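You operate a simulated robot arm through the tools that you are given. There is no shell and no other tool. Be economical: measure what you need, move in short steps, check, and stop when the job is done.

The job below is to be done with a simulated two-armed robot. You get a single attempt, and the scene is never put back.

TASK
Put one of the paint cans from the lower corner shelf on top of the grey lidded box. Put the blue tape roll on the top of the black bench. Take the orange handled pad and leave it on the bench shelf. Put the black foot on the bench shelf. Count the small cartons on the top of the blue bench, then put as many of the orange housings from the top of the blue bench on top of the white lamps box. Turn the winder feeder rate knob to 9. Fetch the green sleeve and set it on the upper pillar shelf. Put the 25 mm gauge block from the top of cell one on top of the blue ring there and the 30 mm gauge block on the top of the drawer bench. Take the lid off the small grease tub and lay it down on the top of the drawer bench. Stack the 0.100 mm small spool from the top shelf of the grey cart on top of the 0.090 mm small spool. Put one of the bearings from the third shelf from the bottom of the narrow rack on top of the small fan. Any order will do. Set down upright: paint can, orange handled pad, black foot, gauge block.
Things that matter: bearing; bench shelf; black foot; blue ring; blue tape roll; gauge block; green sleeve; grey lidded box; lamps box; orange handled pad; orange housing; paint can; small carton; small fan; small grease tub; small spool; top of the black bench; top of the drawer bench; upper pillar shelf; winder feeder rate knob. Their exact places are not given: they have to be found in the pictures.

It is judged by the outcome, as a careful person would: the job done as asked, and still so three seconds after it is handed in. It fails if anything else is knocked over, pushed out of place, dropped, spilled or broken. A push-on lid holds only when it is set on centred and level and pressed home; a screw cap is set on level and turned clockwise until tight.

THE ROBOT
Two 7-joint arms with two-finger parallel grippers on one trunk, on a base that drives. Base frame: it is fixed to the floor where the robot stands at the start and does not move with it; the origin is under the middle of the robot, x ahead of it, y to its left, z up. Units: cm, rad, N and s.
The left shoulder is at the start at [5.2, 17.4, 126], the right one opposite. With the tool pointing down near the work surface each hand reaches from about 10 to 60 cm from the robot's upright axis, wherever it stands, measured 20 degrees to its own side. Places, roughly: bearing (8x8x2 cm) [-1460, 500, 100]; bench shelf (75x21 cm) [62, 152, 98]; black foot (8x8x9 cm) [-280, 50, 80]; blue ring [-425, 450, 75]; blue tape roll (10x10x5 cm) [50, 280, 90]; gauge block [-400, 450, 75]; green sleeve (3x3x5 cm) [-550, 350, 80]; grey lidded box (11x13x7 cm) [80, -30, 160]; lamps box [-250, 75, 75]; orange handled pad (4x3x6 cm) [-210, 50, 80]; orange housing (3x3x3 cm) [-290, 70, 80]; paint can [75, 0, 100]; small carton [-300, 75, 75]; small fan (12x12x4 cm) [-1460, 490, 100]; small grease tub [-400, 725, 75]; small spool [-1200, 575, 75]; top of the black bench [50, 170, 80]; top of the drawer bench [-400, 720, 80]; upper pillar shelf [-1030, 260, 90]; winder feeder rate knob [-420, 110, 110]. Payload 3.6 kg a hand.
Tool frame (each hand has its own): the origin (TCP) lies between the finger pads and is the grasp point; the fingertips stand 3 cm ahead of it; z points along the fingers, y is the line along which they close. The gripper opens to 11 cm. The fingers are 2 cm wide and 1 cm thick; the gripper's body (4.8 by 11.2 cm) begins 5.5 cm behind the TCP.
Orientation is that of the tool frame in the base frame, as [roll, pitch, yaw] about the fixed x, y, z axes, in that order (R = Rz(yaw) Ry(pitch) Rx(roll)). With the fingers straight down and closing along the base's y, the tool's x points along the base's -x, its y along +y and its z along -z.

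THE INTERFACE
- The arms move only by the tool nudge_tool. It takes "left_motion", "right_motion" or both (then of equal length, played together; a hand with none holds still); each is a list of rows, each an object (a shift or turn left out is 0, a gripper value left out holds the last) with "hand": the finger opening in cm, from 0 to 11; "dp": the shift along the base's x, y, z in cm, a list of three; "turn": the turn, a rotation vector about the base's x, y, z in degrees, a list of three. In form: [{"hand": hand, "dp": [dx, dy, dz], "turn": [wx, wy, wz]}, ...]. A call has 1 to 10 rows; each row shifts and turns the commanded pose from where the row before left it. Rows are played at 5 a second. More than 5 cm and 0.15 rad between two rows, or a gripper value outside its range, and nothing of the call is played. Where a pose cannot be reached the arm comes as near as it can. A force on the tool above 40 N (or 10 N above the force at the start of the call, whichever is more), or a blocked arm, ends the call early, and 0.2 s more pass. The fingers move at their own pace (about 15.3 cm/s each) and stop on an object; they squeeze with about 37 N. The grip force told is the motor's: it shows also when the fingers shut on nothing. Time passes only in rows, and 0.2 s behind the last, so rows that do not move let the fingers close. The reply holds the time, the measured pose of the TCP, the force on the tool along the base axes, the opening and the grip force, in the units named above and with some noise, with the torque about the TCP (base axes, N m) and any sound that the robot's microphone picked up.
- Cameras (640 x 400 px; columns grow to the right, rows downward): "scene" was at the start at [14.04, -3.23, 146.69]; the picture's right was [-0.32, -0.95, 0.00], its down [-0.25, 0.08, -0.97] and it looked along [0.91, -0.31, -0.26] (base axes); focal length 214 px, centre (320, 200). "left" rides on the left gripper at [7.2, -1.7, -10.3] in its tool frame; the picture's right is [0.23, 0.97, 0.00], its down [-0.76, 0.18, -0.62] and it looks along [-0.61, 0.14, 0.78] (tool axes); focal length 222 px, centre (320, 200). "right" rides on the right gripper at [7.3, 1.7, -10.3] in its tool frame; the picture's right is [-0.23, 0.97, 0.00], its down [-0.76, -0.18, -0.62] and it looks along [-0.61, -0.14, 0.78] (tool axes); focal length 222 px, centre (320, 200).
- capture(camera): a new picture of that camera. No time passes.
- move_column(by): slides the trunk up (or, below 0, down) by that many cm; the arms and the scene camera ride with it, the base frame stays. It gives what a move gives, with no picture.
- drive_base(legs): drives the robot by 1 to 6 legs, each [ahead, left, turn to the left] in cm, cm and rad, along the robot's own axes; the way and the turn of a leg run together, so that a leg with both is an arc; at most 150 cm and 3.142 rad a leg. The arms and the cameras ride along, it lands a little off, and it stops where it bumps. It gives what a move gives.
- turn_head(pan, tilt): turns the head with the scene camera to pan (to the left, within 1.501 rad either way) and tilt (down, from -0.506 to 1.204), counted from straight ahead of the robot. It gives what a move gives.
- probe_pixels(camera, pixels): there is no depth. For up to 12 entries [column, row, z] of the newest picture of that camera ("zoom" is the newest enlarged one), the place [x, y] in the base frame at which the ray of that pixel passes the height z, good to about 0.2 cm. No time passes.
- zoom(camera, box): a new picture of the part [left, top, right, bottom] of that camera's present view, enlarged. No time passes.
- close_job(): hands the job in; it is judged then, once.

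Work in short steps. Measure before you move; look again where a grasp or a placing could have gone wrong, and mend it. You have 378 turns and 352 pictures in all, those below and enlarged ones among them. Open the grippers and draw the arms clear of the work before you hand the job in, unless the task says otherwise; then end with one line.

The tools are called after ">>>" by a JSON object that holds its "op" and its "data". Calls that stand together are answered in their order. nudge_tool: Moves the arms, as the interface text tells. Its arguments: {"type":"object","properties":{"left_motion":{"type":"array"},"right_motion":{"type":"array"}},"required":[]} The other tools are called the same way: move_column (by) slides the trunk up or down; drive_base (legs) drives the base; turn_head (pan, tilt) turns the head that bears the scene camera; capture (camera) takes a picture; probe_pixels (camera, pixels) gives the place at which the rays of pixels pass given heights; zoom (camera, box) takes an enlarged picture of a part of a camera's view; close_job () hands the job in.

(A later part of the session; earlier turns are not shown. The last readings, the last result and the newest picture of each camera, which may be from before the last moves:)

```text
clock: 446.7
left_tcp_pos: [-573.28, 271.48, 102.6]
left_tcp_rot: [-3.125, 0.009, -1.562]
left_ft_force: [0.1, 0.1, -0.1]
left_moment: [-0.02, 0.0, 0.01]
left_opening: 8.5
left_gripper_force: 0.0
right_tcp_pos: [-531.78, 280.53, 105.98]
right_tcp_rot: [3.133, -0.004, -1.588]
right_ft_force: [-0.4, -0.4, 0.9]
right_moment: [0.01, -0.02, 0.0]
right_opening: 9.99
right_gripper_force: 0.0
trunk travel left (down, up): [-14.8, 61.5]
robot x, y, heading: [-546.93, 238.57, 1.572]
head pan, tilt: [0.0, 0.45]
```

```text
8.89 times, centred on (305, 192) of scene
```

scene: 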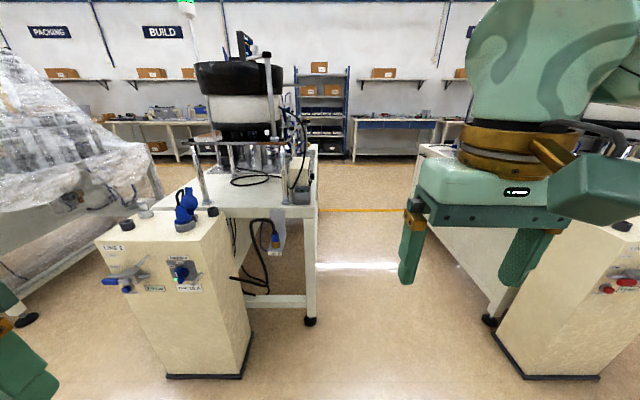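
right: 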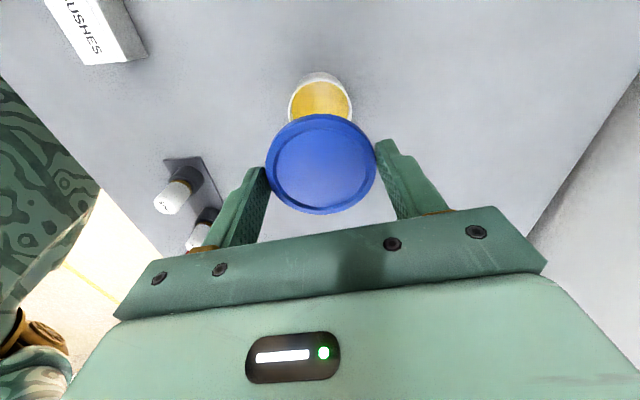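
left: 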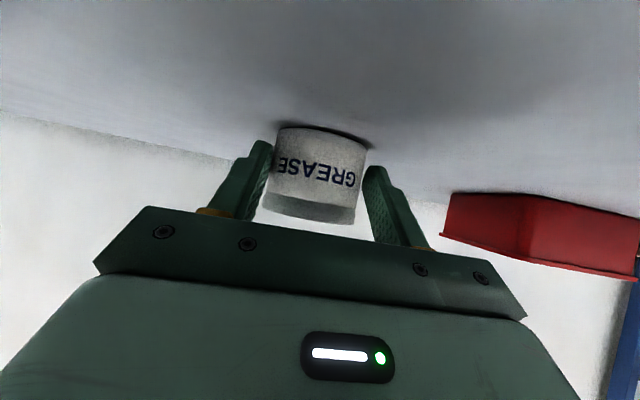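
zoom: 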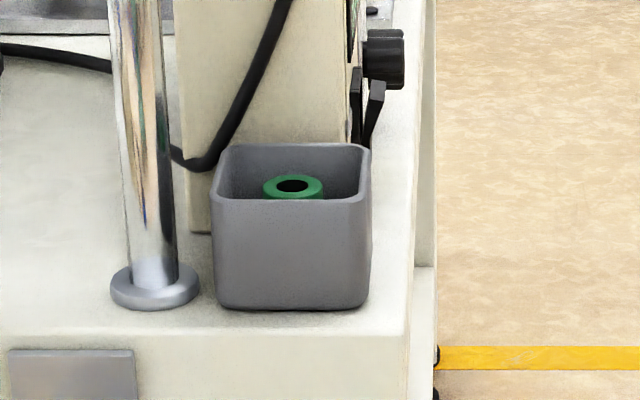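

The green sleeve stands inside a grey open box at the table's front-right corner (≈(−555,352)). Raise and tuck the left hand, then approach.

>>> {"op": "nudge_tool", "data": {"left_motion": [{"dp": [2, 0, 4]}, {"dp": [2, 0, 4]}, {"dp": [2, 0, 4]}, {"dp": [2, 0, 4]}, {"dp": [2, 0, 4]}], "right_motion": [{"dp": [0, 0, 4], "hand": 6}, {"dp": [0, 0, 4]}, {"dp": [0, 0, 4]}, {"dp": [0, 0, 0]}, {"dp": [0, 0, 0]}]}}

>>> {"op": "drive_base", "data": {"legs": [[50, 0, 0]]}}

>>> {"op": "turn_head", "data": {"pan": 0, "tilt": 0.75}}

>>> {"op": "capture", "data": {"camera": "scene"}}

>>> {"op": "capture", "data": {"camera": "right"}}

```text
clock: 447.9
left_tcp_pos: [-563.34, 271.36, 122.74]
left_tcp_rot: [-3.126, 0.009, -1.56]
left_ft_force: [-0.5, 0.1, -0.3]
left_moment: [0.0, 0.01, -0.04]
left_opening: 8.51
left_gripper_force: 0.0
right_tcp_pos: [-532.09, 280.34, 118.04]
right_tcp_rot: [3.131, 0.0, -1.589]
right_ft_force: [1.3, 0.2, -0.2]
right_moment: [0.06, 0.03, 0.03]
right_opening: 5.99
right_gripper_force: 0.1
trunk travel left (down, up): [-14.8, 61.5]
robot x, y, heading: [-546.85, 238.21, 1.573]
head pan, tilt: [0.0, 0.45]
```

```text
clock: 450.9
left_tcp_pos: [-563.03, 322.94, 122.69]
left_tcp_rot: [-3.125, 0.009, -1.569]
left_ft_force: [0.5, 0.2, 0.4]
left_moment: [0.0, -0.01, -0.01]
left_opening: 8.52
left_gripper_force: 0.0
right_tcp_pos: [-531.55, 331.73, 117.85]
right_tcp_rot: [3.133, -0.002, -1.596]
right_ft_force: [0.3, 0.0, -0.3]
right_moment: [-0.01, 0.0, 0.01]
right_opening: 6.03
right_gripper_force: 0.0
trunk travel left (down, up): [-14.8, 61.5]
robot x, y, heading: [-546.48, 289.58, 1.564]
head pan, tilt: [0.0, 0.45]
```

```text
clock: 451.7
left_tcp_pos: [-562.93, 322.97, 122.79]
left_tcp_rot: [-3.126, 0.009, -1.57]
left_ft_force: [-0.4, 0.7, 0.4]
left_moment: [0.0, 0.01, 0.03]
left_opening: 8.47
left_gripper_force: 0.0
right_tcp_pos: [-531.48, 331.63, 117.81]
right_tcp_rot: [3.134, -0.001, -1.596]
right_ft_force: [0.3, -0.2, -0.1]
right_moment: [-0.02, -0.03, 0.02]
right_opening: 6.0
right_gripper_force: 0.0
trunk travel left (down, up): [-14.8, 61.5]
robot x, y, heading: [-546.45, 289.6, 1.563]
head pan, tilt: [0.0, 0.75]
```

```text
146 pictures are left
```

scene: 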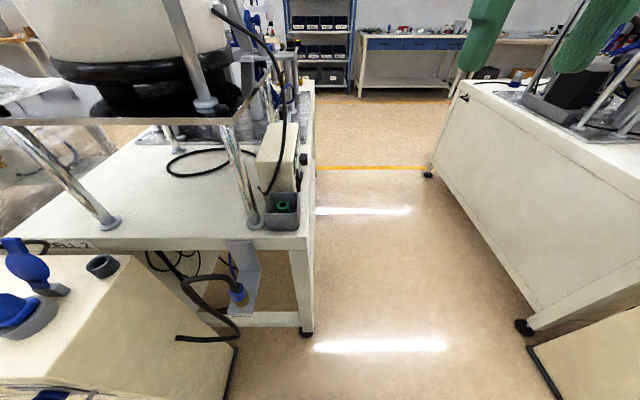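

```text
145 pictures are left
```

right: 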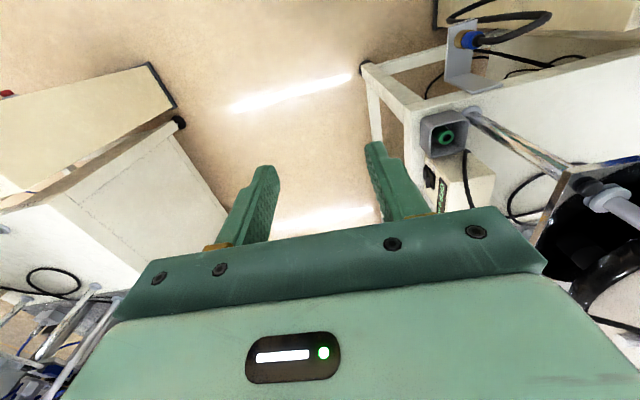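

>>> {"op": "zoom", "data": {"camera": "scene", "box": [220, 140, 340, 240]}}

>>> {"op": "probe_pixels", "data": {"camera": "scene", "pixels": [[283, 207, 80], [283, 207, 85], [283, 207, 90], [300, 193, 88], [265, 196, 88]]}}

>>> {"op": "probe_pixels", "data": {"camera": "right", "pixels": [[444, 136, 80], [444, 136, 85], [444, 136, 90], [421, 124, 88], [466, 117, 88], [466, 150, 88]]}}

>>> {"op": "zoom", "data": {"camera": "right", "box": [390, 90, 510, 190]}}

```text
4.00 times, centred on (280, 190) of scene
```

zoom: 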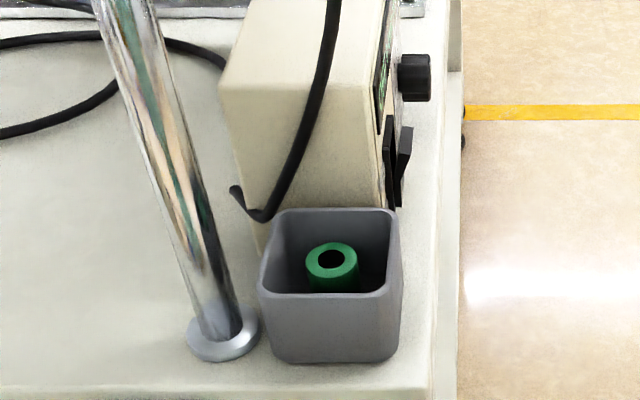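

```text
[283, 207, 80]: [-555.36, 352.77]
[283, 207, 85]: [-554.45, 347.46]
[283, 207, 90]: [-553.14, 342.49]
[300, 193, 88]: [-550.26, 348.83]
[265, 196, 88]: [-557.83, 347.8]
```

```text
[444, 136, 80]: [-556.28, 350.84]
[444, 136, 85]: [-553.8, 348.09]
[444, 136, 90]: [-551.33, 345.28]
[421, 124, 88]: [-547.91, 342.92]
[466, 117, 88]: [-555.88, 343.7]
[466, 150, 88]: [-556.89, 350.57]
```

```text
4.00 times, centred on (450, 140) of right
```

zoom: 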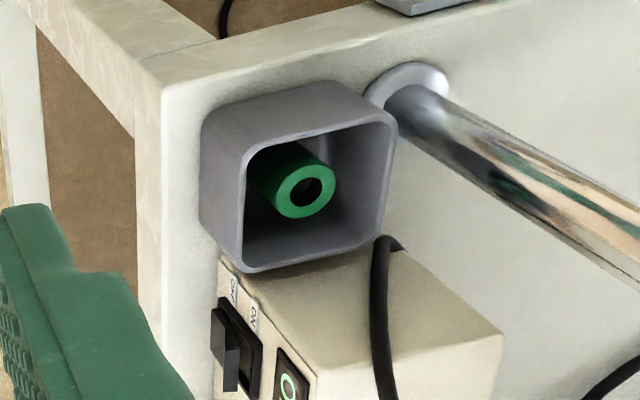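

>>> {"op": "probe_pixels", "data": {"camera": "scene", "pixels": [[256, 164, 88], [256, 164, 92], [256, 164, 96], [292, 172, 88], [292, 172, 92], [292, 172, 96], [275, 192, 86], [302, 192, 86], [272, 212, 86], [303, 212, 86]]}}

>>> {"op": "probe_pixels", "data": {"camera": "right", "pixels": [[432.5, 125, 86], [468, 121, 86], [465, 150, 86], [431, 157, 86], [489, 180, 92], [465, 188, 92]]}}

```text
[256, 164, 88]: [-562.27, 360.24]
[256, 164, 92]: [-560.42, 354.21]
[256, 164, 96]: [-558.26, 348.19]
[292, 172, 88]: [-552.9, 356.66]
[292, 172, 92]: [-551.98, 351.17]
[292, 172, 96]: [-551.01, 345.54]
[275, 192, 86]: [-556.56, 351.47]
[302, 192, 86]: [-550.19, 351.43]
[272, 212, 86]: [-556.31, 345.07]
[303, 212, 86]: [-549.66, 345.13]
```

```text
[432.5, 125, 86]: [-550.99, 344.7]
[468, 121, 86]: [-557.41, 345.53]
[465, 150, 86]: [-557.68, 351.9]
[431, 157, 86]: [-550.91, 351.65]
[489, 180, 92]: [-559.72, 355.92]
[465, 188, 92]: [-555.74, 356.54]
```

Sleeve top ≈(−554.5,349.1), z≈83.5; box rim ≈86, cream box behind reaches ≈91. Bring the right hand near at height and look again.

>>> {"op": "nudge_tool", "data": {"right_motion": [{"dp": [-3.5, 2, -1], "hand": 3.9}, {"dp": [-3.5, 2, -2]}, {"dp": [-3.5, 2, -2]}, {"dp": [-3, 2, -3]}, {"dp": [-3, 2, -3]}, {"dp": [-2, 1, -3]}]}}

>>> {"op": "capture", "data": {"camera": "right"}}

>>> {"op": "capture", "data": {"camera": "scene"}}

```text
clock: 453.1
left_tcp_pos: [-562.97, 322.96, 122.68]
left_tcp_rot: [-3.125, 0.009, -1.57]
left_ft_force: [-0.4, -0.2, 0.5]
left_moment: [-0.02, -0.03, 0.0]
left_opening: 8.52
left_gripper_force: 0.1
right_tcp_pos: [-550.21, 342.77, 103.81]
right_tcp_rot: [3.13, -0.003, -1.593]
right_ft_force: [-0.3, -0.6, 0.1]
right_moment: [0.02, 0.03, 0.0]
right_opening: 3.89
right_gripper_force: 0.0
trunk travel left (down, up): [-14.8, 61.5]
robot x, y, heading: [-546.26, 289.66, 1.567]
head pan, tilt: [0.0, 0.75]
```

```text
142 pictures are left
```

right: 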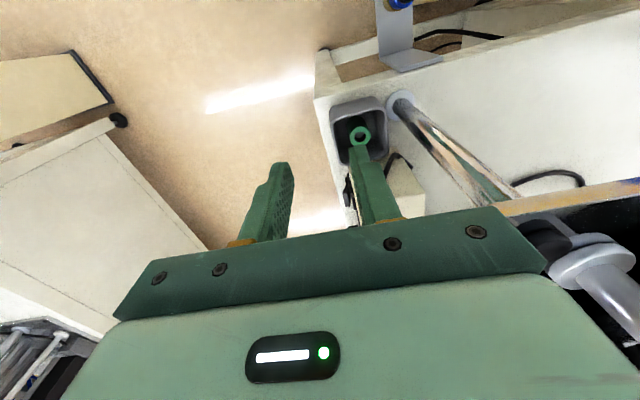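

```text
141 pictures are left
```

scene: 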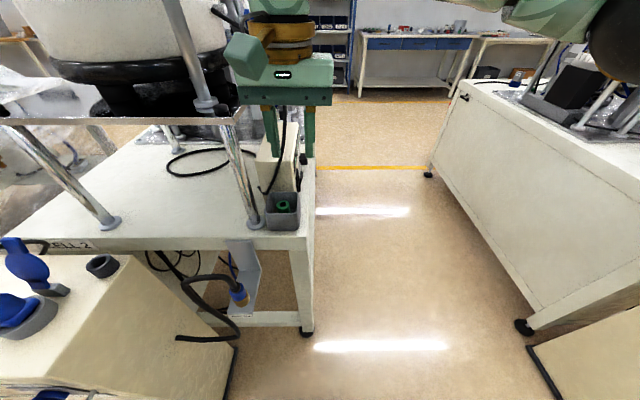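

>>> {"op": "probe_pixels", "data": {"camera": "scene", "pixels": [[240, 118, 100], [240, 118, 105], [240, 118, 110]]}}

>>> {"op": "probe_pixels", "data": {"camera": "right", "pixels": [[362, 135, 83.5], [362, 135, 82], [497, 207, 100], [497, 207, 105], [335, 108, 86], [385, 100, 86]]}}

>>> {"op": "zoom", "data": {"camera": "right", "box": [310, 80, 420, 180]}}

```text
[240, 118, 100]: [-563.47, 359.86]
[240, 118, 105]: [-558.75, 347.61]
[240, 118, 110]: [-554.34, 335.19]
```

```text
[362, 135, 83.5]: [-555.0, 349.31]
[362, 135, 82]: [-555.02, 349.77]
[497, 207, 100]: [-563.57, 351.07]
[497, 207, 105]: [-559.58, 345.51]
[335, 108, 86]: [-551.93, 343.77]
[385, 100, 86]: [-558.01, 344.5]
```

```text
4.00 times, centred on (365, 130) of right
```

zoom: 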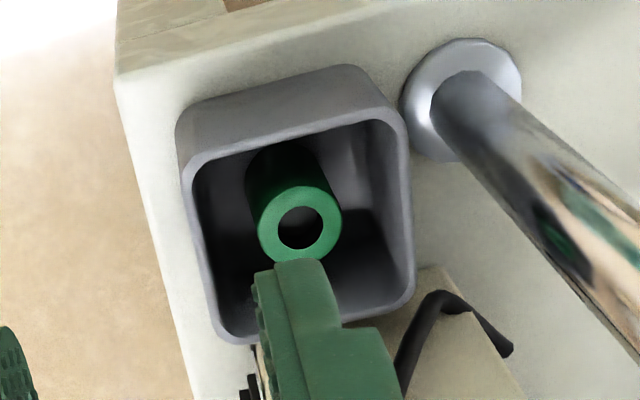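

Sleeve at (−554.9,349.3). The machine plate corner (≈(−559.5,349.5,104)) means the hand must lean toward the robot: tilt 20° and line up.

>>> {"op": "nudge_tool", "data": {"right_motion": [{"dp": [-1.5, 0, 0], "turn": [7, 0, 0]}, {"dp": [-1.5, 0, 0], "turn": [7, 0, 0]}, {"dp": [-1.6, 0.5, -2], "turn": [6, 0, 0]}, {"dp": [0, 1, -4]}, {"dp": [0, 0.2, -2.4]}]}}

>>> {"op": "capture", "data": {"camera": "right"}}

>>> {"op": "capture", "data": {"camera": "scene"}}

```text
clock: 454.3
left_tcp_pos: [-562.99, 322.93, 122.67]
left_tcp_rot: [-3.125, 0.01, -1.569]
left_ft_force: [0.2, -1.2, 0.3]
left_moment: [0.02, -0.02, 0.03]
left_opening: 8.49
left_gripper_force: 0.1
right_tcp_pos: [-554.55, 344.5, 95.45]
right_tcp_rot: [3.123, 0.348, -1.594]
right_ft_force: [0.2, -0.2, 0.2]
right_moment: [0.0, 0.02, 0.01]
right_opening: 3.92
right_gripper_force: 0.0
trunk travel left (down, up): [-14.8, 61.5]
robot x, y, heading: [-546.35, 289.88, 1.564]
head pan, tilt: [0.0, 0.75]
```

```text
139 pictures are left
```

right: 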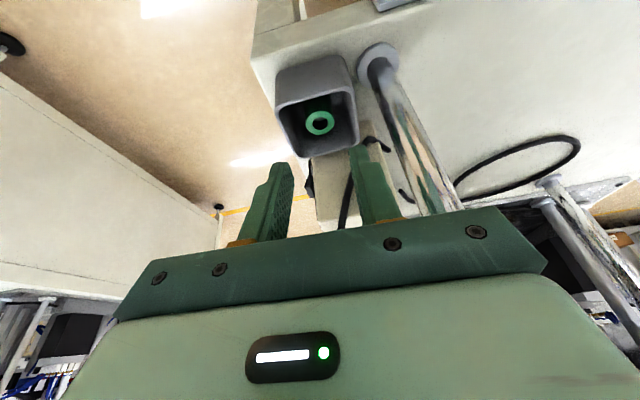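

```text
138 pictures are left
```

scene: 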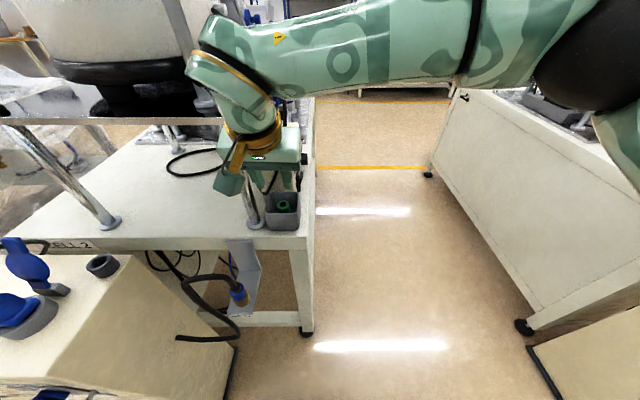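

Aligned in x (sleeve at col 320). Narrow to 3.6 cm, descend along the tool axis in steps with a check.

>>> {"op": "nudge_tool", "data": {"right_motion": [{"dp": [0.15, 1.0, -2.8], "hand": 3.7}, {"dp": [0, 1.0, -2.8]}, {"dp": [0, 0.5, -1.4]}]}}

>>> {"op": "capture", "data": {"camera": "right"}}

```text
clock: 455.1
left_tcp_pos: [-563.04, 322.91, 122.66]
left_tcp_rot: [-3.125, 0.009, -1.571]
left_ft_force: [-0.4, 0.0, -0.4]
left_moment: [-0.02, 0.01, 0.01]
left_opening: 8.49
left_gripper_force: 0.0
right_tcp_pos: [-554.52, 347.09, 88.4]
right_tcp_rot: [3.125, 0.346, -1.596]
right_ft_force: [-0.1, -0.5, 0.3]
right_moment: [0.02, 0.0, -0.01]
right_opening: 3.71
right_gripper_force: 0.1
trunk travel left (down, up): [-14.8, 61.5]
robot x, y, heading: [-546.51, 289.8, 1.565]
head pan, tilt: [0.0, 0.75]
```

```text
137 pictures are left
```

right: 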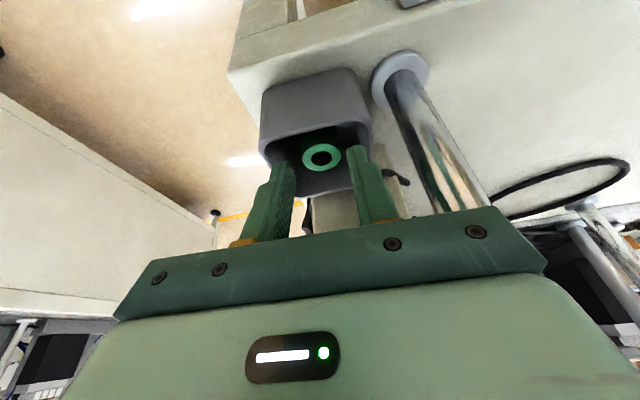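

>>> {"op": "nudge_tool", "data": {"right_motion": [{"dp": [-0.1, 0.35, -0.95]}, {"dp": [0, 0.35, -0.95]}]}}

>>> {"op": "capture", "data": {"camera": "right"}}

```text
clock: 455.7
left_tcp_pos: [-563.02, 322.87, 122.68]
left_tcp_rot: [-3.123, 0.008, -1.568]
left_ft_force: [-0.4, 0.3, -0.4]
left_moment: [-0.02, 0.02, 0.02]
left_opening: 8.48
left_gripper_force: 0.1
right_tcp_pos: [-554.55, 347.64, 86.55]
right_tcp_rot: [3.125, 0.349, -1.595]
right_ft_force: [0.1, 0.0, -0.3]
right_moment: [0.0, -0.02, -0.02]
right_opening: 3.68
right_gripper_force: 0.1
trunk travel left (down, up): [-14.8, 61.5]
robot x, y, heading: [-546.49, 289.62, 1.563]
head pan, tilt: [0.0, 0.75]
```

```text
136 pictures are left
```

right: 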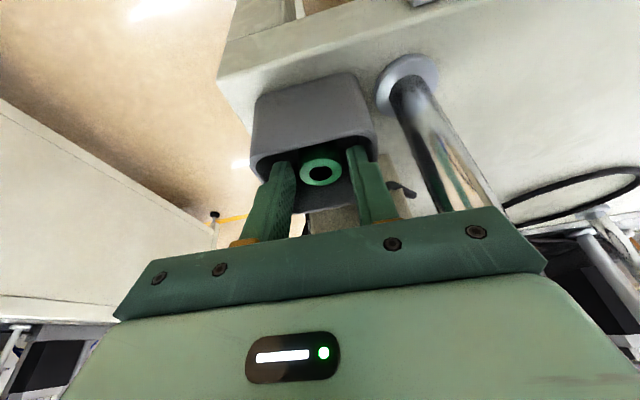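

>>> {"op": "nudge_tool", "data": {"right_motion": [{"dp": [0, 0.3, -0.8]}, {"dp": [0, 0.25, -0.7]}, {"hand": 1.5}, {}, {}]}}

>>> {"op": "capture", "data": {"camera": "right"}}

```text
clock: 456.9
left_tcp_pos: [-562.85, 322.69, 122.81]
left_tcp_rot: [-3.124, 0.013, -1.57]
left_ft_force: [-0.3, 0.9, -0.5]
left_moment: [0.02, -0.01, 0.0]
left_opening: 8.53
left_gripper_force: 0.0
right_tcp_pos: [-554.75, 348.19, 85.4]
right_tcp_rot: [3.12, 0.352, -1.599]
right_ft_force: [0.1, 1.0, 28.4]
right_moment: [0.37, -0.21, -0.01]
right_opening: 2.64
right_gripper_force: 36.6
trunk travel left (down, up): [-14.8, 61.5]
robot x, y, heading: [-546.46, 289.96, 1.563]
head pan, tilt: [0.0, 0.75]
```

```text
135 pictures are left
```

right: 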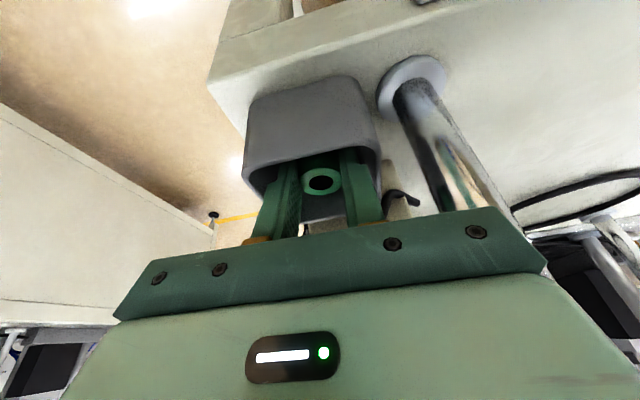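

Gripped. Lift straight up in small steps.

>>> {"op": "nudge_tool", "data": {"right_motion": [{"dp": [0, 0, 0.5]}, {"dp": [0, 0, 1.5]}, {"dp": [0, 0, 2]}, {"dp": [0, 0, 3]}, {"dp": [0, 0, 3]}, {"dp": [0, -1, 2]}]}}

>>> {"op": "capture", "data": {"camera": "right"}}

```text
clock: 458.2
left_tcp_pos: [-563.11, 323.04, 122.52]
left_tcp_rot: [-3.126, 0.009, -1.571]
left_ft_force: [-0.4, -0.9, 0.3]
left_moment: [0.03, 0.01, 0.03]
left_opening: 8.51
left_gripper_force: 0.1
right_tcp_pos: [-554.34, 347.67, 94.37]
right_tcp_rot: [-3.139, 0.33, -1.593]
right_ft_force: [1.0, 9.3, -17.4]
right_moment: [-0.86, -0.72, -0.41]
right_opening: 2.59
right_gripper_force: 36.8
trunk travel left (down, up): [-14.8, 61.5]
robot x, y, heading: [-546.56, 289.5, 1.559]
head pan, tilt: [0.0, 0.75]
stopped in row 6 (right hand): the force on the tool passed its limit at 56 N (the readings are from after the stop); the commanded pose is now the measured one
```

```text
134 pictures are left
```

right: 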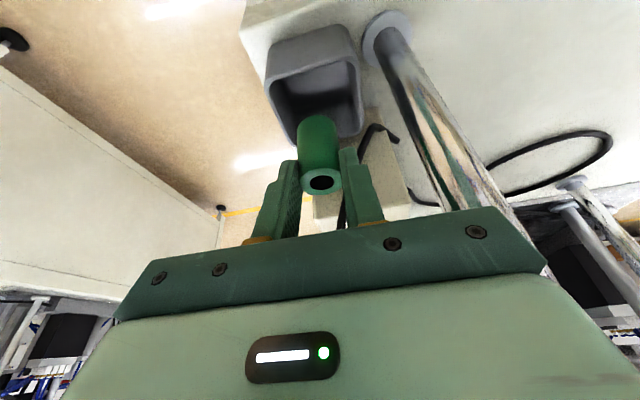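

Sleeve is out, but the wrist touches something above. Look.

>>> {"op": "capture", "data": {"camera": "scene"}}

>>> {"op": "zoom", "data": {"camera": "scene", "box": [160, 40, 340, 240]}}

```text
133 pictures are left
```

scene: 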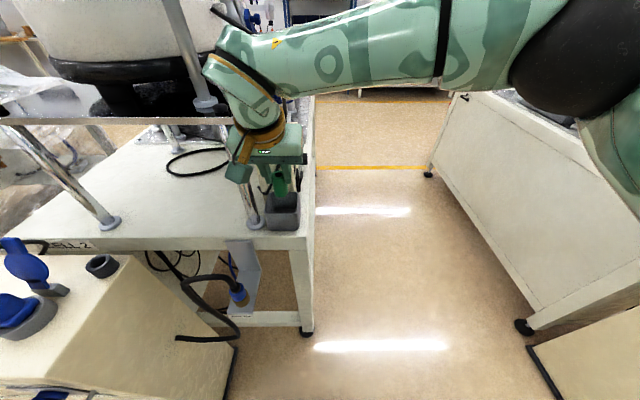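

```text
2.00 times, centred on (250, 140) of scene
```

zoom: 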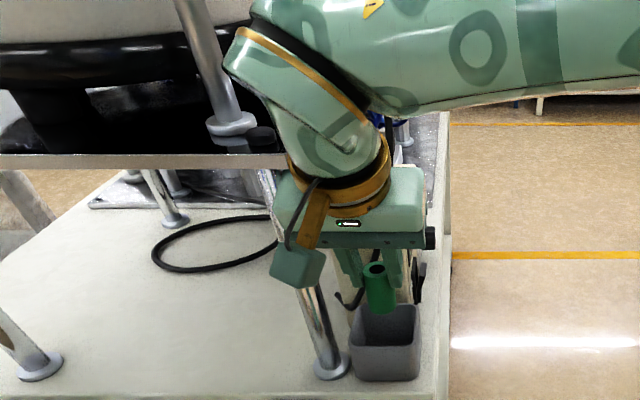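

The gripper's left end is under the plate corner. Shift +x and toward the robot, then up.

>>> {"op": "nudge_tool", "data": {"right_motion": [{"dp": [0.8, -0.8, -0.2]}, {"dp": [1.5, -1.5, 0]}, {"dp": [2, -2, 0]}, {"dp": [2, -3, 0]}, {"dp": [2, -3, 2]}, {"dp": [2, -3, 3]}, {"dp": [2, -3, 3]}]}}

>>> {"op": "capture", "data": {"camera": "scene"}}

>>> {"op": "capture", "data": {"camera": "right"}}

```text
clock: 459.8
left_tcp_pos: [-562.89, 322.78, 122.71]
left_tcp_rot: [-3.124, 0.013, -1.571]
left_ft_force: [0.4, -0.7, -0.2]
left_moment: [0.02, -0.01, 0.0]
left_opening: 8.5
left_gripper_force: 0.1
right_tcp_pos: [-542.12, 331.22, 102.47]
right_tcp_rot: [3.14, 0.333, -1.593]
right_ft_force: [0.1, 0.5, 0.5]
right_moment: [0.0, 0.01, -0.01]
right_opening: 2.59
right_gripper_force: 36.7
trunk travel left (down, up): [-14.8, 61.5]
robot x, y, heading: [-546.54, 289.84, 1.563]
head pan, tilt: [0.0, 0.75]
```

```text
131 pictures are left
```

scene: 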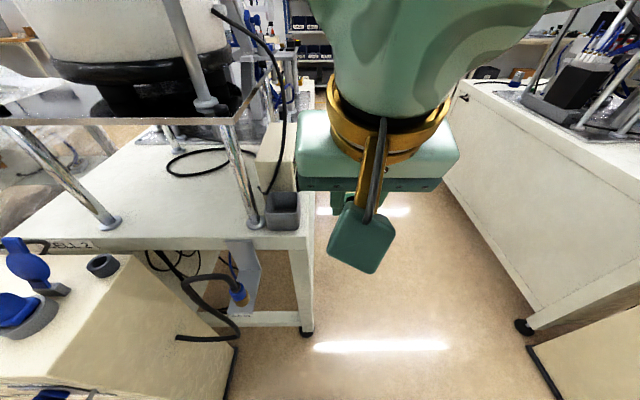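

```text
130 pictures are left
```

right: 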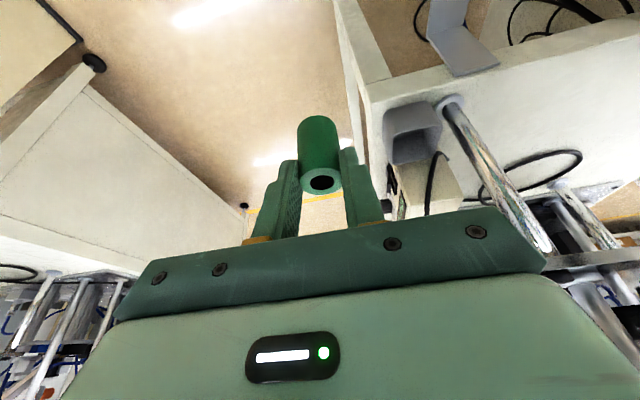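

Sleeve in hand. Back off, turn to face west and survey the way to the pillar.

>>> {"op": "drive_base", "data": {"legs": [[-58, 0, 0], [0, 0, 1.57]]}}

>>> {"op": "nudge_tool", "data": {"right_motion": [{"dp": [0, 0, 4]}, {"dp": [0, 0, 4]}]}}

>>> {"op": "turn_head", "data": {"pan": 0, "tilt": 0.25}}

>>> {"op": "capture", "data": {"camera": "scene"}}

```text
clock: 467.0
left_tcp_pos: [-580.55, 214.95, 122.68]
left_tcp_rot: [-3.126, 0.009, -0.013]
left_ft_force: [-0.2, -0.4, 0.3]
left_moment: [0.01, 0.03, -0.01]
left_opening: 8.5
left_gripper_force: 0.1
right_tcp_pos: [-588.8, 235.68, 102.45]
right_tcp_rot: [3.14, 0.331, -0.034]
right_ft_force: [0.0, -1.0, 0.5]
right_moment: [0.01, 0.01, 0.0]
right_opening: 2.61
right_gripper_force: 37.0
trunk travel left (down, up): [-14.8, 61.5]
robot x, y, heading: [-546.72, 230.91, 3.119]
head pan, tilt: [0.0, 0.75]
```

```text
clock: 467.6
left_tcp_pos: [-580.65, 215.0, 122.68]
left_tcp_rot: [-3.124, 0.011, -0.011]
left_ft_force: [-0.3, 0.3, -0.4]
left_moment: [0.02, 0.05, -0.01]
left_opening: 8.49
left_gripper_force: 0.1
right_tcp_pos: [-588.65, 235.7, 110.59]
right_tcp_rot: [3.14, 0.333, -0.033]
right_ft_force: [-0.4, -0.7, -0.7]
right_moment: [0.01, -0.04, -0.01]
right_opening: 2.62
right_gripper_force: 36.6
trunk travel left (down, up): [-14.8, 61.5]
robot x, y, heading: [-547.36, 230.98, 3.121]
head pan, tilt: [0.0, 0.75]
```

```text
clock: 468.5
left_tcp_pos: [-580.63, 214.9, 122.71]
left_tcp_rot: [-3.124, 0.01, -0.012]
left_ft_force: [-0.5, -0.1, 0.7]
left_moment: [-0.01, -0.02, 0.0]
left_opening: 8.52
left_gripper_force: 0.0
right_tcp_pos: [-588.82, 235.75, 110.52]
right_tcp_rot: [3.14, 0.331, -0.033]
right_ft_force: [-0.4, -0.2, 0.3]
right_moment: [-0.03, 0.01, -0.02]
right_opening: 2.62
right_gripper_force: 36.8
trunk travel left (down, up): [-14.8, 61.5]
robot x, y, heading: [-547.27, 230.87, 3.12]
head pan, tilt: [0.0, 0.25]
```

```text
129 pictures are left
```

scene: 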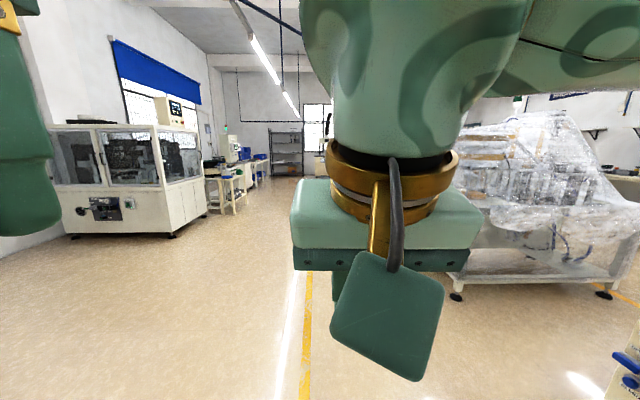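

The aisle is clear. Drive 300 west and look again.

>>> {"op": "drive_base", "data": {"legs": [[150, 0, 0.02], [140, 0, 0]]}}

>>> {"op": "turn_head", "data": {"pan": 0.15, "tilt": 0.2}}

>>> {"op": "capture", "data": {"camera": "scene"}}

```text
clock: 482.4
left_tcp_pos: [-867.32, 223.31, 122.8]
left_tcp_rot: [-3.125, 0.007, -0.034]
left_ft_force: [-0.3, 0.0, 0.3]
left_moment: [0.0, -0.04, 0.02]
left_opening: 8.5
left_gripper_force: 0.1
right_tcp_pos: [-874.91, 244.25, 110.52]
right_tcp_rot: [-3.141, 0.332, -0.055]
right_ft_force: [-1.2, 0.5, -1.4]
right_moment: [0.02, 0.01, 0.03]
right_opening: 2.73
right_gripper_force: 37.1
trunk travel left (down, up): [-14.8, 61.5]
robot x, y, heading: [-833.51, 238.39, 3.101]
head pan, tilt: [0.0, 0.25]
```

```text
clock: 483.1
left_tcp_pos: [-867.28, 223.22, 122.71]
left_tcp_rot: [-3.124, 0.011, -0.033]
left_ft_force: [-0.1, 0.1, 0.1]
left_moment: [-0.02, 0.02, 0.03]
left_opening: 8.5
left_gripper_force: 0.0
right_tcp_pos: [-875.03, 244.17, 110.55]
right_tcp_rot: [3.14, 0.33, -0.055]
right_ft_force: [0.3, 0.5, 0.7]
right_moment: [0.0, -0.01, 0.03]
right_opening: 2.72
right_gripper_force: 37.1
trunk travel left (down, up): [-14.8, 61.5]
robot x, y, heading: [-833.31, 238.61, 3.098]
head pan, tilt: [0.15, 0.201]
```

```text
128 pictures are left
```

scene: 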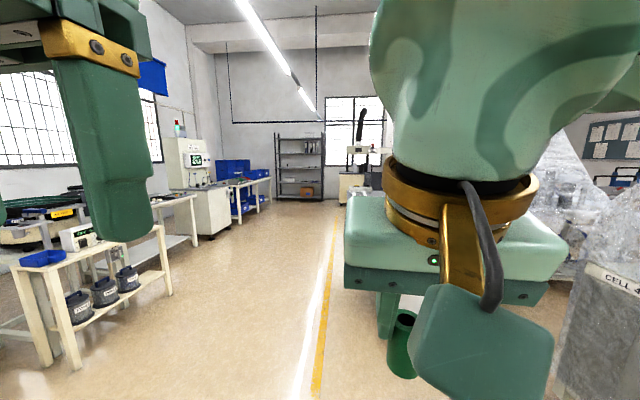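

>>> {"op": "turn_head", "data": {"pan": -0.75, "tilt": 0.15}}

>>> {"op": "capture", "data": {"camera": "scene"}}

>>> {"op": "capture", "data": {"camera": "right"}}

```text
clock: 484.3
left_tcp_pos: [-867.17, 223.29, 122.66]
left_tcp_rot: [-3.124, 0.008, -0.033]
left_ft_force: [0.7, 0.7, -0.5]
left_moment: [0.0, 0.02, -0.01]
left_opening: 8.53
left_gripper_force: 0.0
right_tcp_pos: [-875.03, 244.25, 110.53]
right_tcp_rot: [3.14, 0.332, -0.056]
right_ft_force: [0.2, -0.2, 0.4]
right_moment: [-0.01, -0.02, 0.01]
right_opening: 2.72
right_gripper_force: 36.9
trunk travel left (down, up): [-14.8, 61.5]
robot x, y, heading: [-833.37, 238.38, 3.1]
head pan, tilt: [-0.75, 0.15]
```

```text
127 pictures are left
```

scene: 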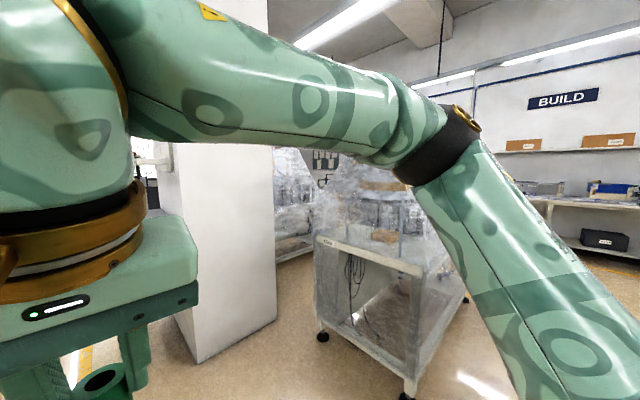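

```text
126 pictures are left
```

right: 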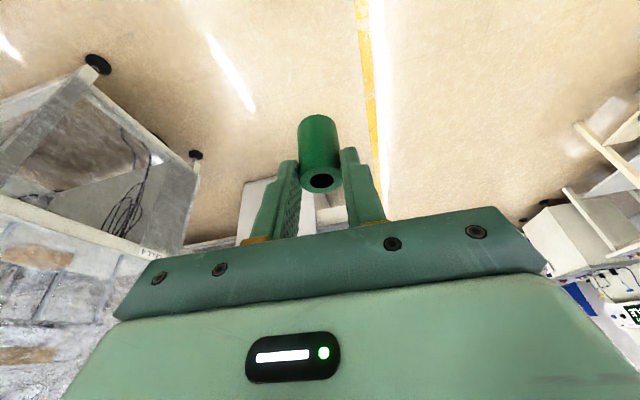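

>>> {"op": "probe_pixels", "data": {"camera": "scene", "pixels": [[197, 362, 0], [277, 322, 0], [176, 335, 0]]}}

```text
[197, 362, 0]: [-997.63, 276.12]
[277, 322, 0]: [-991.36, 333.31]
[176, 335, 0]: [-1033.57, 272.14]
```

>>> {"op": "turn_head", "data": {"pan": 0.35, "tilt": 0.45}}

>>> {"op": "capture", "data": {"camera": "scene"}}

```text
clock: 485.6
left_tcp_pos: [-867.35, 223.35, 122.65]
left_tcp_rot: [-3.124, 0.008, -0.034]
left_ft_force: [-0.3, 0.6, 0.3]
left_moment: [-0.01, 0.02, 0.02]
left_opening: 8.52
left_gripper_force: 0.1
right_tcp_pos: [-874.94, 244.25, 110.61]
right_tcp_rot: [3.139, 0.331, -0.055]
right_ft_force: [-0.2, -0.4, 0.3]
right_moment: [0.0, 0.01, 0.02]
right_opening: 2.75
right_gripper_force: 36.9
trunk travel left (down, up): [-14.8, 61.5]
robot x, y, heading: [-833.4, 238.81, 3.099]
head pan, tilt: [0.351, 0.45]
```

```text
125 pictures are left
```

scene: 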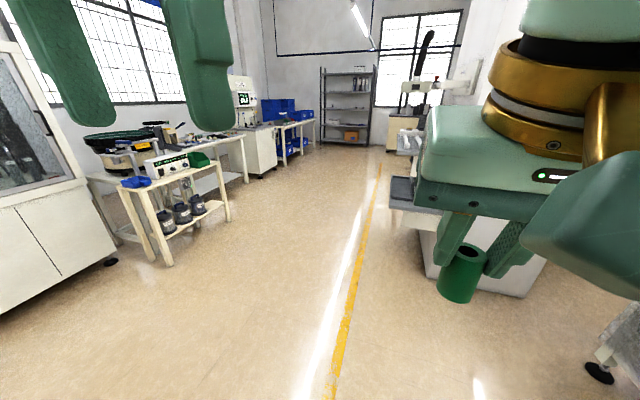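

>>> {"op": "probe_pixels", "data": {"camera": "scene", "pixels": [[168, 265, 0], [230, 218, 0], [390, 210, 60], [397, 155, 90], [345, 330, 0]]}}

>>> {"op": "zoom", "data": {"camera": "scene", "box": [370, 80, 490, 220]}}

```text
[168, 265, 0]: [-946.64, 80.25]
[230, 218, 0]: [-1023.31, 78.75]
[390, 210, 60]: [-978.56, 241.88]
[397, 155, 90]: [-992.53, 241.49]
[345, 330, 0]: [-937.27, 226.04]
```

```text
2.86 times, centred on (430, 150) of scene
```

zoom: 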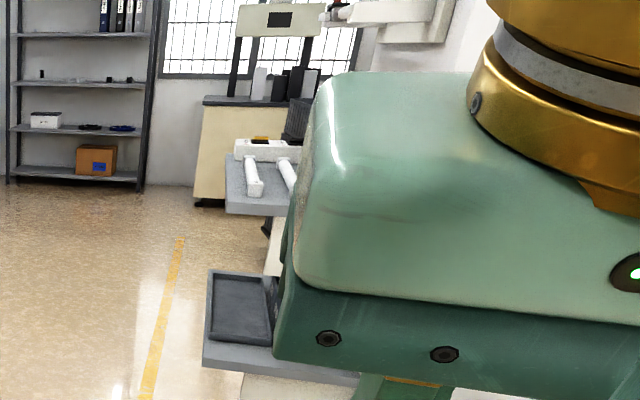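

Corridor y 80–240 is free; shelves are on the pillar's south face. Drive there and face +y.

>>> {"op": "drive_base", "data": {"legs": [[0, 60, 0.04], [140, 0, 0], [57, 0, 0], [0, 0, -1.57]]}}

>>> {"op": "turn_head", "data": {"pan": 0.2, "tilt": 0.5}}

>>> {"op": "capture", "data": {"camera": "scene"}}

```text
clock: 502.2
left_tcp_pos: [-1048.67, 208.11, 122.63]
left_tcp_rot: [-3.124, 0.01, -1.547]
left_ft_force: [-0.2, 0.2, -0.2]
left_moment: [0.04, -0.01, -0.01]
left_opening: 8.48
left_gripper_force: 0.0
right_tcp_pos: [-1028.05, 216.98, 110.59]
right_tcp_rot: [3.139, 0.334, -1.572]
right_ft_force: [-0.1, 0.0, -0.9]
right_moment: [-0.02, -0.01, -0.04]
right_opening: 2.7
right_gripper_force: 37.1
trunk travel left (down, up): [-14.8, 61.5]
robot x, y, heading: [-1031.22, 175.49, 1.583]
head pan, tilt: [0.351, 0.45]
```

```text
clock: 502.9
left_tcp_pos: [-1048.52, 208.16, 122.77]
left_tcp_rot: [-3.125, 0.011, -1.548]
left_ft_force: [-0.1, -0.5, -0.5]
left_moment: [0.02, 0.03, 0.01]
left_opening: 8.49
left_gripper_force: 0.0
right_tcp_pos: [-1028.0, 217.07, 110.67]
right_tcp_rot: [3.14, 0.332, -1.57]
right_ft_force: [-0.4, -0.6, -0.7]
right_moment: [0.0, 0.0, -0.03]
right_opening: 2.74
right_gripper_force: 37.3
trunk travel left (down, up): [-14.8, 61.5]
robot x, y, heading: [-1031.36, 175.28, 1.588]
head pan, tilt: [0.201, 0.499]
```

```text
123 pictures are left
```

scene: 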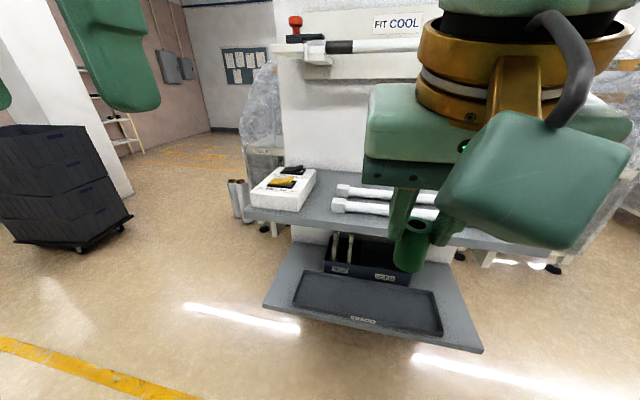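

Upper shelf holds a white box and white rods. Move the right hand aside to see free spots.

>>> {"op": "nudge_tool", "data": {"right_motion": [{"dp": [4, 0, 0]}, {"dp": [4, 0, 0]}, {"dp": [4, -1, 0]}, {"dp": [4, -2, 0]}]}}

>>> {"op": "turn_head", "data": {"pan": 0.0, "tilt": 0.5}}

>>> {"op": "zoom", "data": {"camera": "scene", "box": [170, 80, 410, 280]}}

>>> {"op": "capture", "data": {"camera": "right"}}

```text
clock: 503.9
left_tcp_pos: [-1048.45, 208.18, 122.57]
left_tcp_rot: [-3.123, 0.011, -1.547]
left_ft_force: [0.1, -0.2, 0.0]
left_moment: [-0.02, 0.02, 0.03]
left_opening: 8.51
left_gripper_force: 0.1
right_tcp_pos: [-1011.93, 213.71, 110.58]
right_tcp_rot: [3.14, 0.331, -1.571]
right_ft_force: [0.2, 0.6, 0.1]
right_moment: [-0.01, -0.01, 0.0]
right_opening: 2.73
right_gripper_force: 37.2
trunk travel left (down, up): [-14.8, 61.5]
robot x, y, heading: [-1031.42, 175.2, 1.585]
head pan, tilt: [0.201, 0.499]
```

```text
clock: 504.6
left_tcp_pos: [-1048.59, 208.28, 122.6]
left_tcp_rot: [-3.124, 0.01, -1.547]
left_ft_force: [0.5, 0.6, -0.6]
left_moment: [-0.01, 0.0, -0.01]
left_opening: 8.52
left_gripper_force: 0.0
right_tcp_pos: [-1011.98, 213.86, 110.58]
right_tcp_rot: [3.139, 0.332, -1.571]
right_ft_force: [-0.3, 0.2, -0.6]
right_moment: [0.04, -0.01, -0.03]
right_opening: 2.76
right_gripper_force: 37.3
trunk travel left (down, up): [-14.8, 61.5]
robot x, y, heading: [-1031.39, 175.29, 1.586]
head pan, tilt: [0.0, 0.499]
```

```text
2.00 times, centred on (290, 180) of scene
```

zoom: 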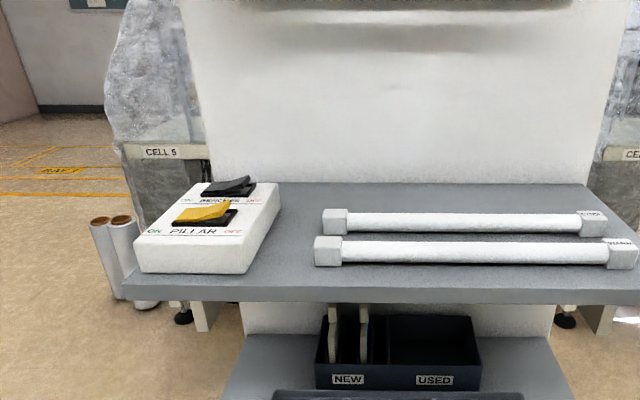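

```text
121 pictures are left
```

right: 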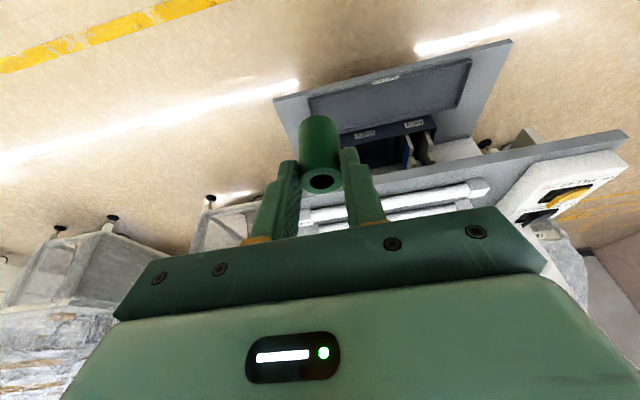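

>>> {"op": "probe_pixels", "data": {"camera": "zoom", "pixels": [[286, 240, 85], [286, 240, 90], [126, 287, 85], [126, 287, 90], [258, 240, 88], [314, 250, 88], [638, 290, 85], [638, 290, 90]]}}

>>> {"op": "probe_pixels", "data": {"camera": "right", "pixels": [[627, 135, 85], [627, 135, 90], [490, 187, 90], [520, 190, 90]]}}

```text
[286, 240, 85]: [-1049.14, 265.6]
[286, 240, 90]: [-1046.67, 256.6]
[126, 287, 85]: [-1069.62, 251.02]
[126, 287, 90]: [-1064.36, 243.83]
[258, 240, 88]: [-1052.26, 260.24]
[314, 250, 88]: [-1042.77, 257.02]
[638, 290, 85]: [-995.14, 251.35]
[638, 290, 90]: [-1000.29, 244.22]
```

```text
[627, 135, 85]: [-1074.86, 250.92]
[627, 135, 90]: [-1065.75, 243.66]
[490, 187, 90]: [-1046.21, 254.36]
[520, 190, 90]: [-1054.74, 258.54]
```

Shelf top z≈91.8; the free spot between the white box and the rods is ≈(−1045.8,253). Check the lower shelf front edge before driving closer.

>>> {"op": "turn_head", "data": {"pan": 0.0, "tilt": 0.8}}

>>> {"op": "capture", "data": {"camera": "scene"}}

```text
clock: 505.4
left_tcp_pos: [-1048.53, 208.19, 122.75]
left_tcp_rot: [-3.126, 0.01, -1.547]
left_ft_force: [0.0, -0.1, 0.4]
left_moment: [-0.02, -0.01, 0.02]
left_opening: 8.51
left_gripper_force: 0.1
right_tcp_pos: [-1011.91, 213.75, 110.65]
right_tcp_rot: [3.142, 0.332, -1.57]
right_ft_force: [-0.1, 0.6, 0.5]
right_moment: [0.03, -0.03, -0.03]
right_opening: 2.74
right_gripper_force: 36.4
trunk travel left (down, up): [-14.8, 61.5]
robot x, y, heading: [-1031.35, 175.57, 1.585]
head pan, tilt: [0.0, 0.799]
```

```text
120 pictures are left
```

scene: 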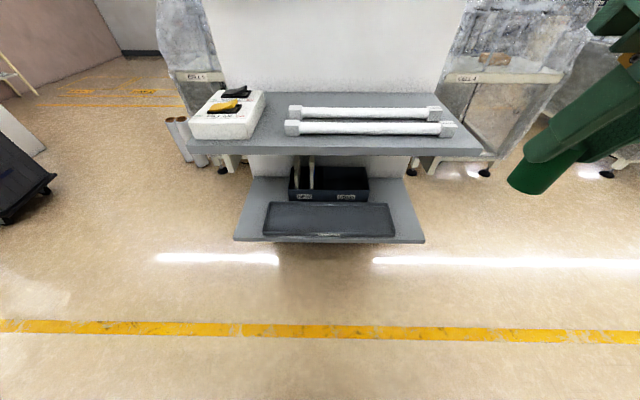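

>>> {"op": "probe_pixels", "data": {"camera": "scene", "pixels": [[330, 240, 60], [330, 240, 50], [188, 152, 91.8], [270, 125, 91.8], [285, 128, 91.8], [264, 110, 91.8]]}}

```text
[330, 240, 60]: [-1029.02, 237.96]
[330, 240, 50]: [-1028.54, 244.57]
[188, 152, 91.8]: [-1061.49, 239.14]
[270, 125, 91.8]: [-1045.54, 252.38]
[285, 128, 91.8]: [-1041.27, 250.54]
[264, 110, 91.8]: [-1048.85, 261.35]
```

Lower shelf edge is at y≈238; drive to y≈198.

>>> {"op": "drive_base", "data": {"legs": [[22, 12, -0.012]]}}

>>> {"op": "nudge_tool", "data": {"right_motion": [{"dp": [-4, 2.5, 0]}, {"dp": [-4, 2.5, 0]}, {"dp": [-4, 2.5, 0]}, {"dp": [-4, 2.5, 0]}, {"dp": [-2, 3, 0]}]}}

>>> {"op": "capture", "data": {"camera": "right"}}

```text
clock: 507.2
left_tcp_pos: [-1060.04, 230.45, 122.63]
left_tcp_rot: [-3.123, 0.009, -1.565]
left_ft_force: [-0.2, 0.2, 0.1]
left_moment: [-0.02, -0.03, 0.01]
left_opening: 8.49
left_gripper_force: 0.1
right_tcp_pos: [-1023.51, 235.42, 110.62]
right_tcp_rot: [3.141, 0.331, -1.589]
right_ft_force: [-1.0, 0.1, 0.3]
right_moment: [0.01, -0.04, 0.03]
right_opening: 2.73
right_gripper_force: 36.8
trunk travel left (down, up): [-14.8, 61.5]
robot x, y, heading: [-1043.05, 196.88, 1.561]
head pan, tilt: [0.0, 0.799]
```

```text
clock: 508.4
left_tcp_pos: [-1059.96, 230.3, 122.69]
left_tcp_rot: [-3.124, 0.008, -1.566]
left_ft_force: [-0.1, -0.3, 0.1]
left_moment: [-0.01, 0.04, 0.01]
left_opening: 8.49
left_gripper_force: 0.1
right_tcp_pos: [-1041.21, 248.3, 110.64]
right_tcp_rot: [3.141, 0.333, -1.588]
right_ft_force: [0.0, 0.2, -0.5]
right_moment: [-0.01, -0.02, 0.03]
right_opening: 2.73
right_gripper_force: 36.9
trunk travel left (down, up): [-14.8, 61.5]
robot x, y, heading: [-1043.38, 197.2, 1.567]
head pan, tilt: [0.0, 0.799]
```

```text
119 pictures are left
```

right: 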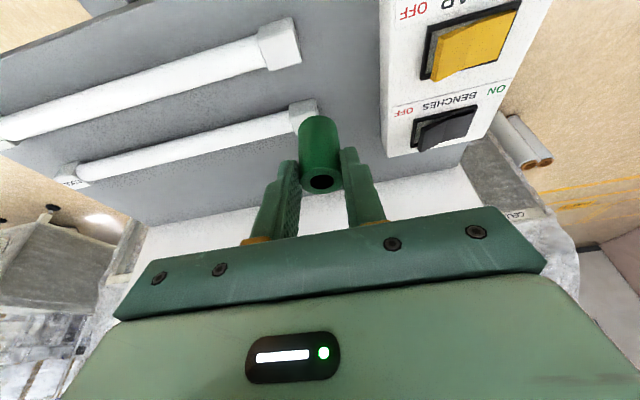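

The sleeve hangs vertically. Move the left hand away, then bring the sleeve over the gap and lower.

>>> {"op": "nudge_tool", "data": {"left_motion": [{"dp": [-3, -3, 0]}, {"dp": [-3, -3, 0]}, {}, {}, {}, {}], "right_motion": [{}, {}, {"dp": [-2.3, 1.8, 0]}, {"dp": [-2.3, 1.9, 0]}, {"dp": [0, 0, -3]}, {"dp": [0, 0, -3]}]}}

>>> {"op": "capture", "data": {"camera": "right"}}

>>> {"op": "capture", "data": {"camera": "scene"}}

```text
clock: 509.9
left_tcp_pos: [-1065.09, 226.0, 120.27]
left_tcp_rot: [-3.121, 0.008, -1.565]
left_ft_force: [0.3, 0.4, -0.8]
left_moment: [-0.01, 0.01, 0.0]
left_opening: 8.52
left_gripper_force: 0.0
left hand out of reach, approached as far as the arm can: row 1, 2
right_tcp_pos: [-1045.78, 252.0, 104.7]
right_tcp_rot: [3.141, 0.331, -1.588]
right_ft_force: [0.1, -0.6, -0.1]
right_moment: [0.0, 0.05, 0.02]
right_opening: 2.73
right_gripper_force: 37.2
trunk travel left (down, up): [-14.8, 61.5]
robot x, y, heading: [-1043.34, 197.18, 1.566]
head pan, tilt: [0.0, 0.799]
```

```text
118 pictures are left
```

right: 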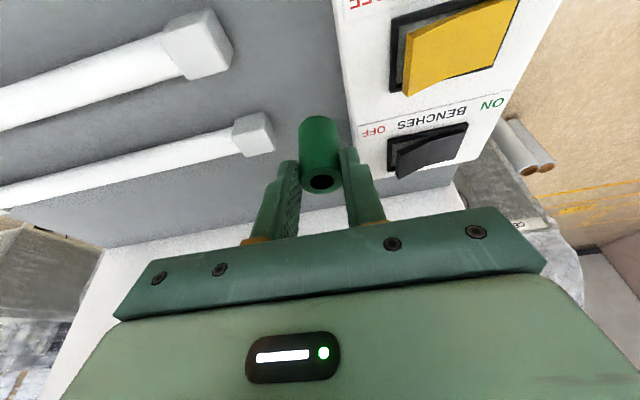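

```text
117 pictures are left
```

scene: 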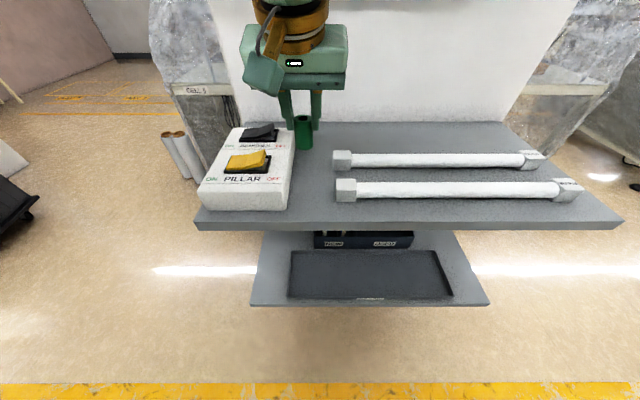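

>>> {"op": "probe_pixels", "data": {"camera": "scene", "pixels": [[288, 209, 91.8], [296, 155, 91.8], [335, 197, 91.8], [332, 166, 91.8], [200, 228, 91.8]]}}

```text
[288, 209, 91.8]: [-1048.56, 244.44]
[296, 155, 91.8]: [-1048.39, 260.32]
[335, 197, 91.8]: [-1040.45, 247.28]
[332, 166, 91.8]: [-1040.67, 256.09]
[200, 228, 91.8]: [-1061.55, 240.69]
```

Gap is x −1048.5…−1040.5; shift +1.3 to its centre and lower to contact.

>>> {"op": "nudge_tool", "data": {"right_motion": [{"dp": [1.3, 0, 0]}, {"dp": [0, 0, -2.5]}, {"dp": [0, 0, -1.5]}, {"dp": [0, 0, -0.6]}, {"dp": [0, 0, -0.5]}, {"dp": [0, 0, -0.4]}, {"dp": [0, 0, -0.4]}]}}

```text
clock: 511.4
left_tcp_pos: [-1065.17, 225.98, 120.17]
left_tcp_rot: [-3.122, 0.009, -1.565]
left_ft_force: [0.1, -1.0, -0.2]
left_moment: [-0.01, 0.0, 0.0]
left_opening: 8.5
left_gripper_force: 0.0
right_tcp_pos: [-1044.71, 252.01, 98.64]
right_tcp_rot: [3.14, 0.33, -1.587]
right_ft_force: [-0.2, -0.7, -0.6]
right_moment: [0.0, 0.03, 0.0]
right_opening: 2.73
right_gripper_force: 37.2
trunk travel left (down, up): [-14.8, 61.5]
robot x, y, heading: [-1043.0, 197.16, 1.565]
head pan, tilt: [0.0, 0.799]
```

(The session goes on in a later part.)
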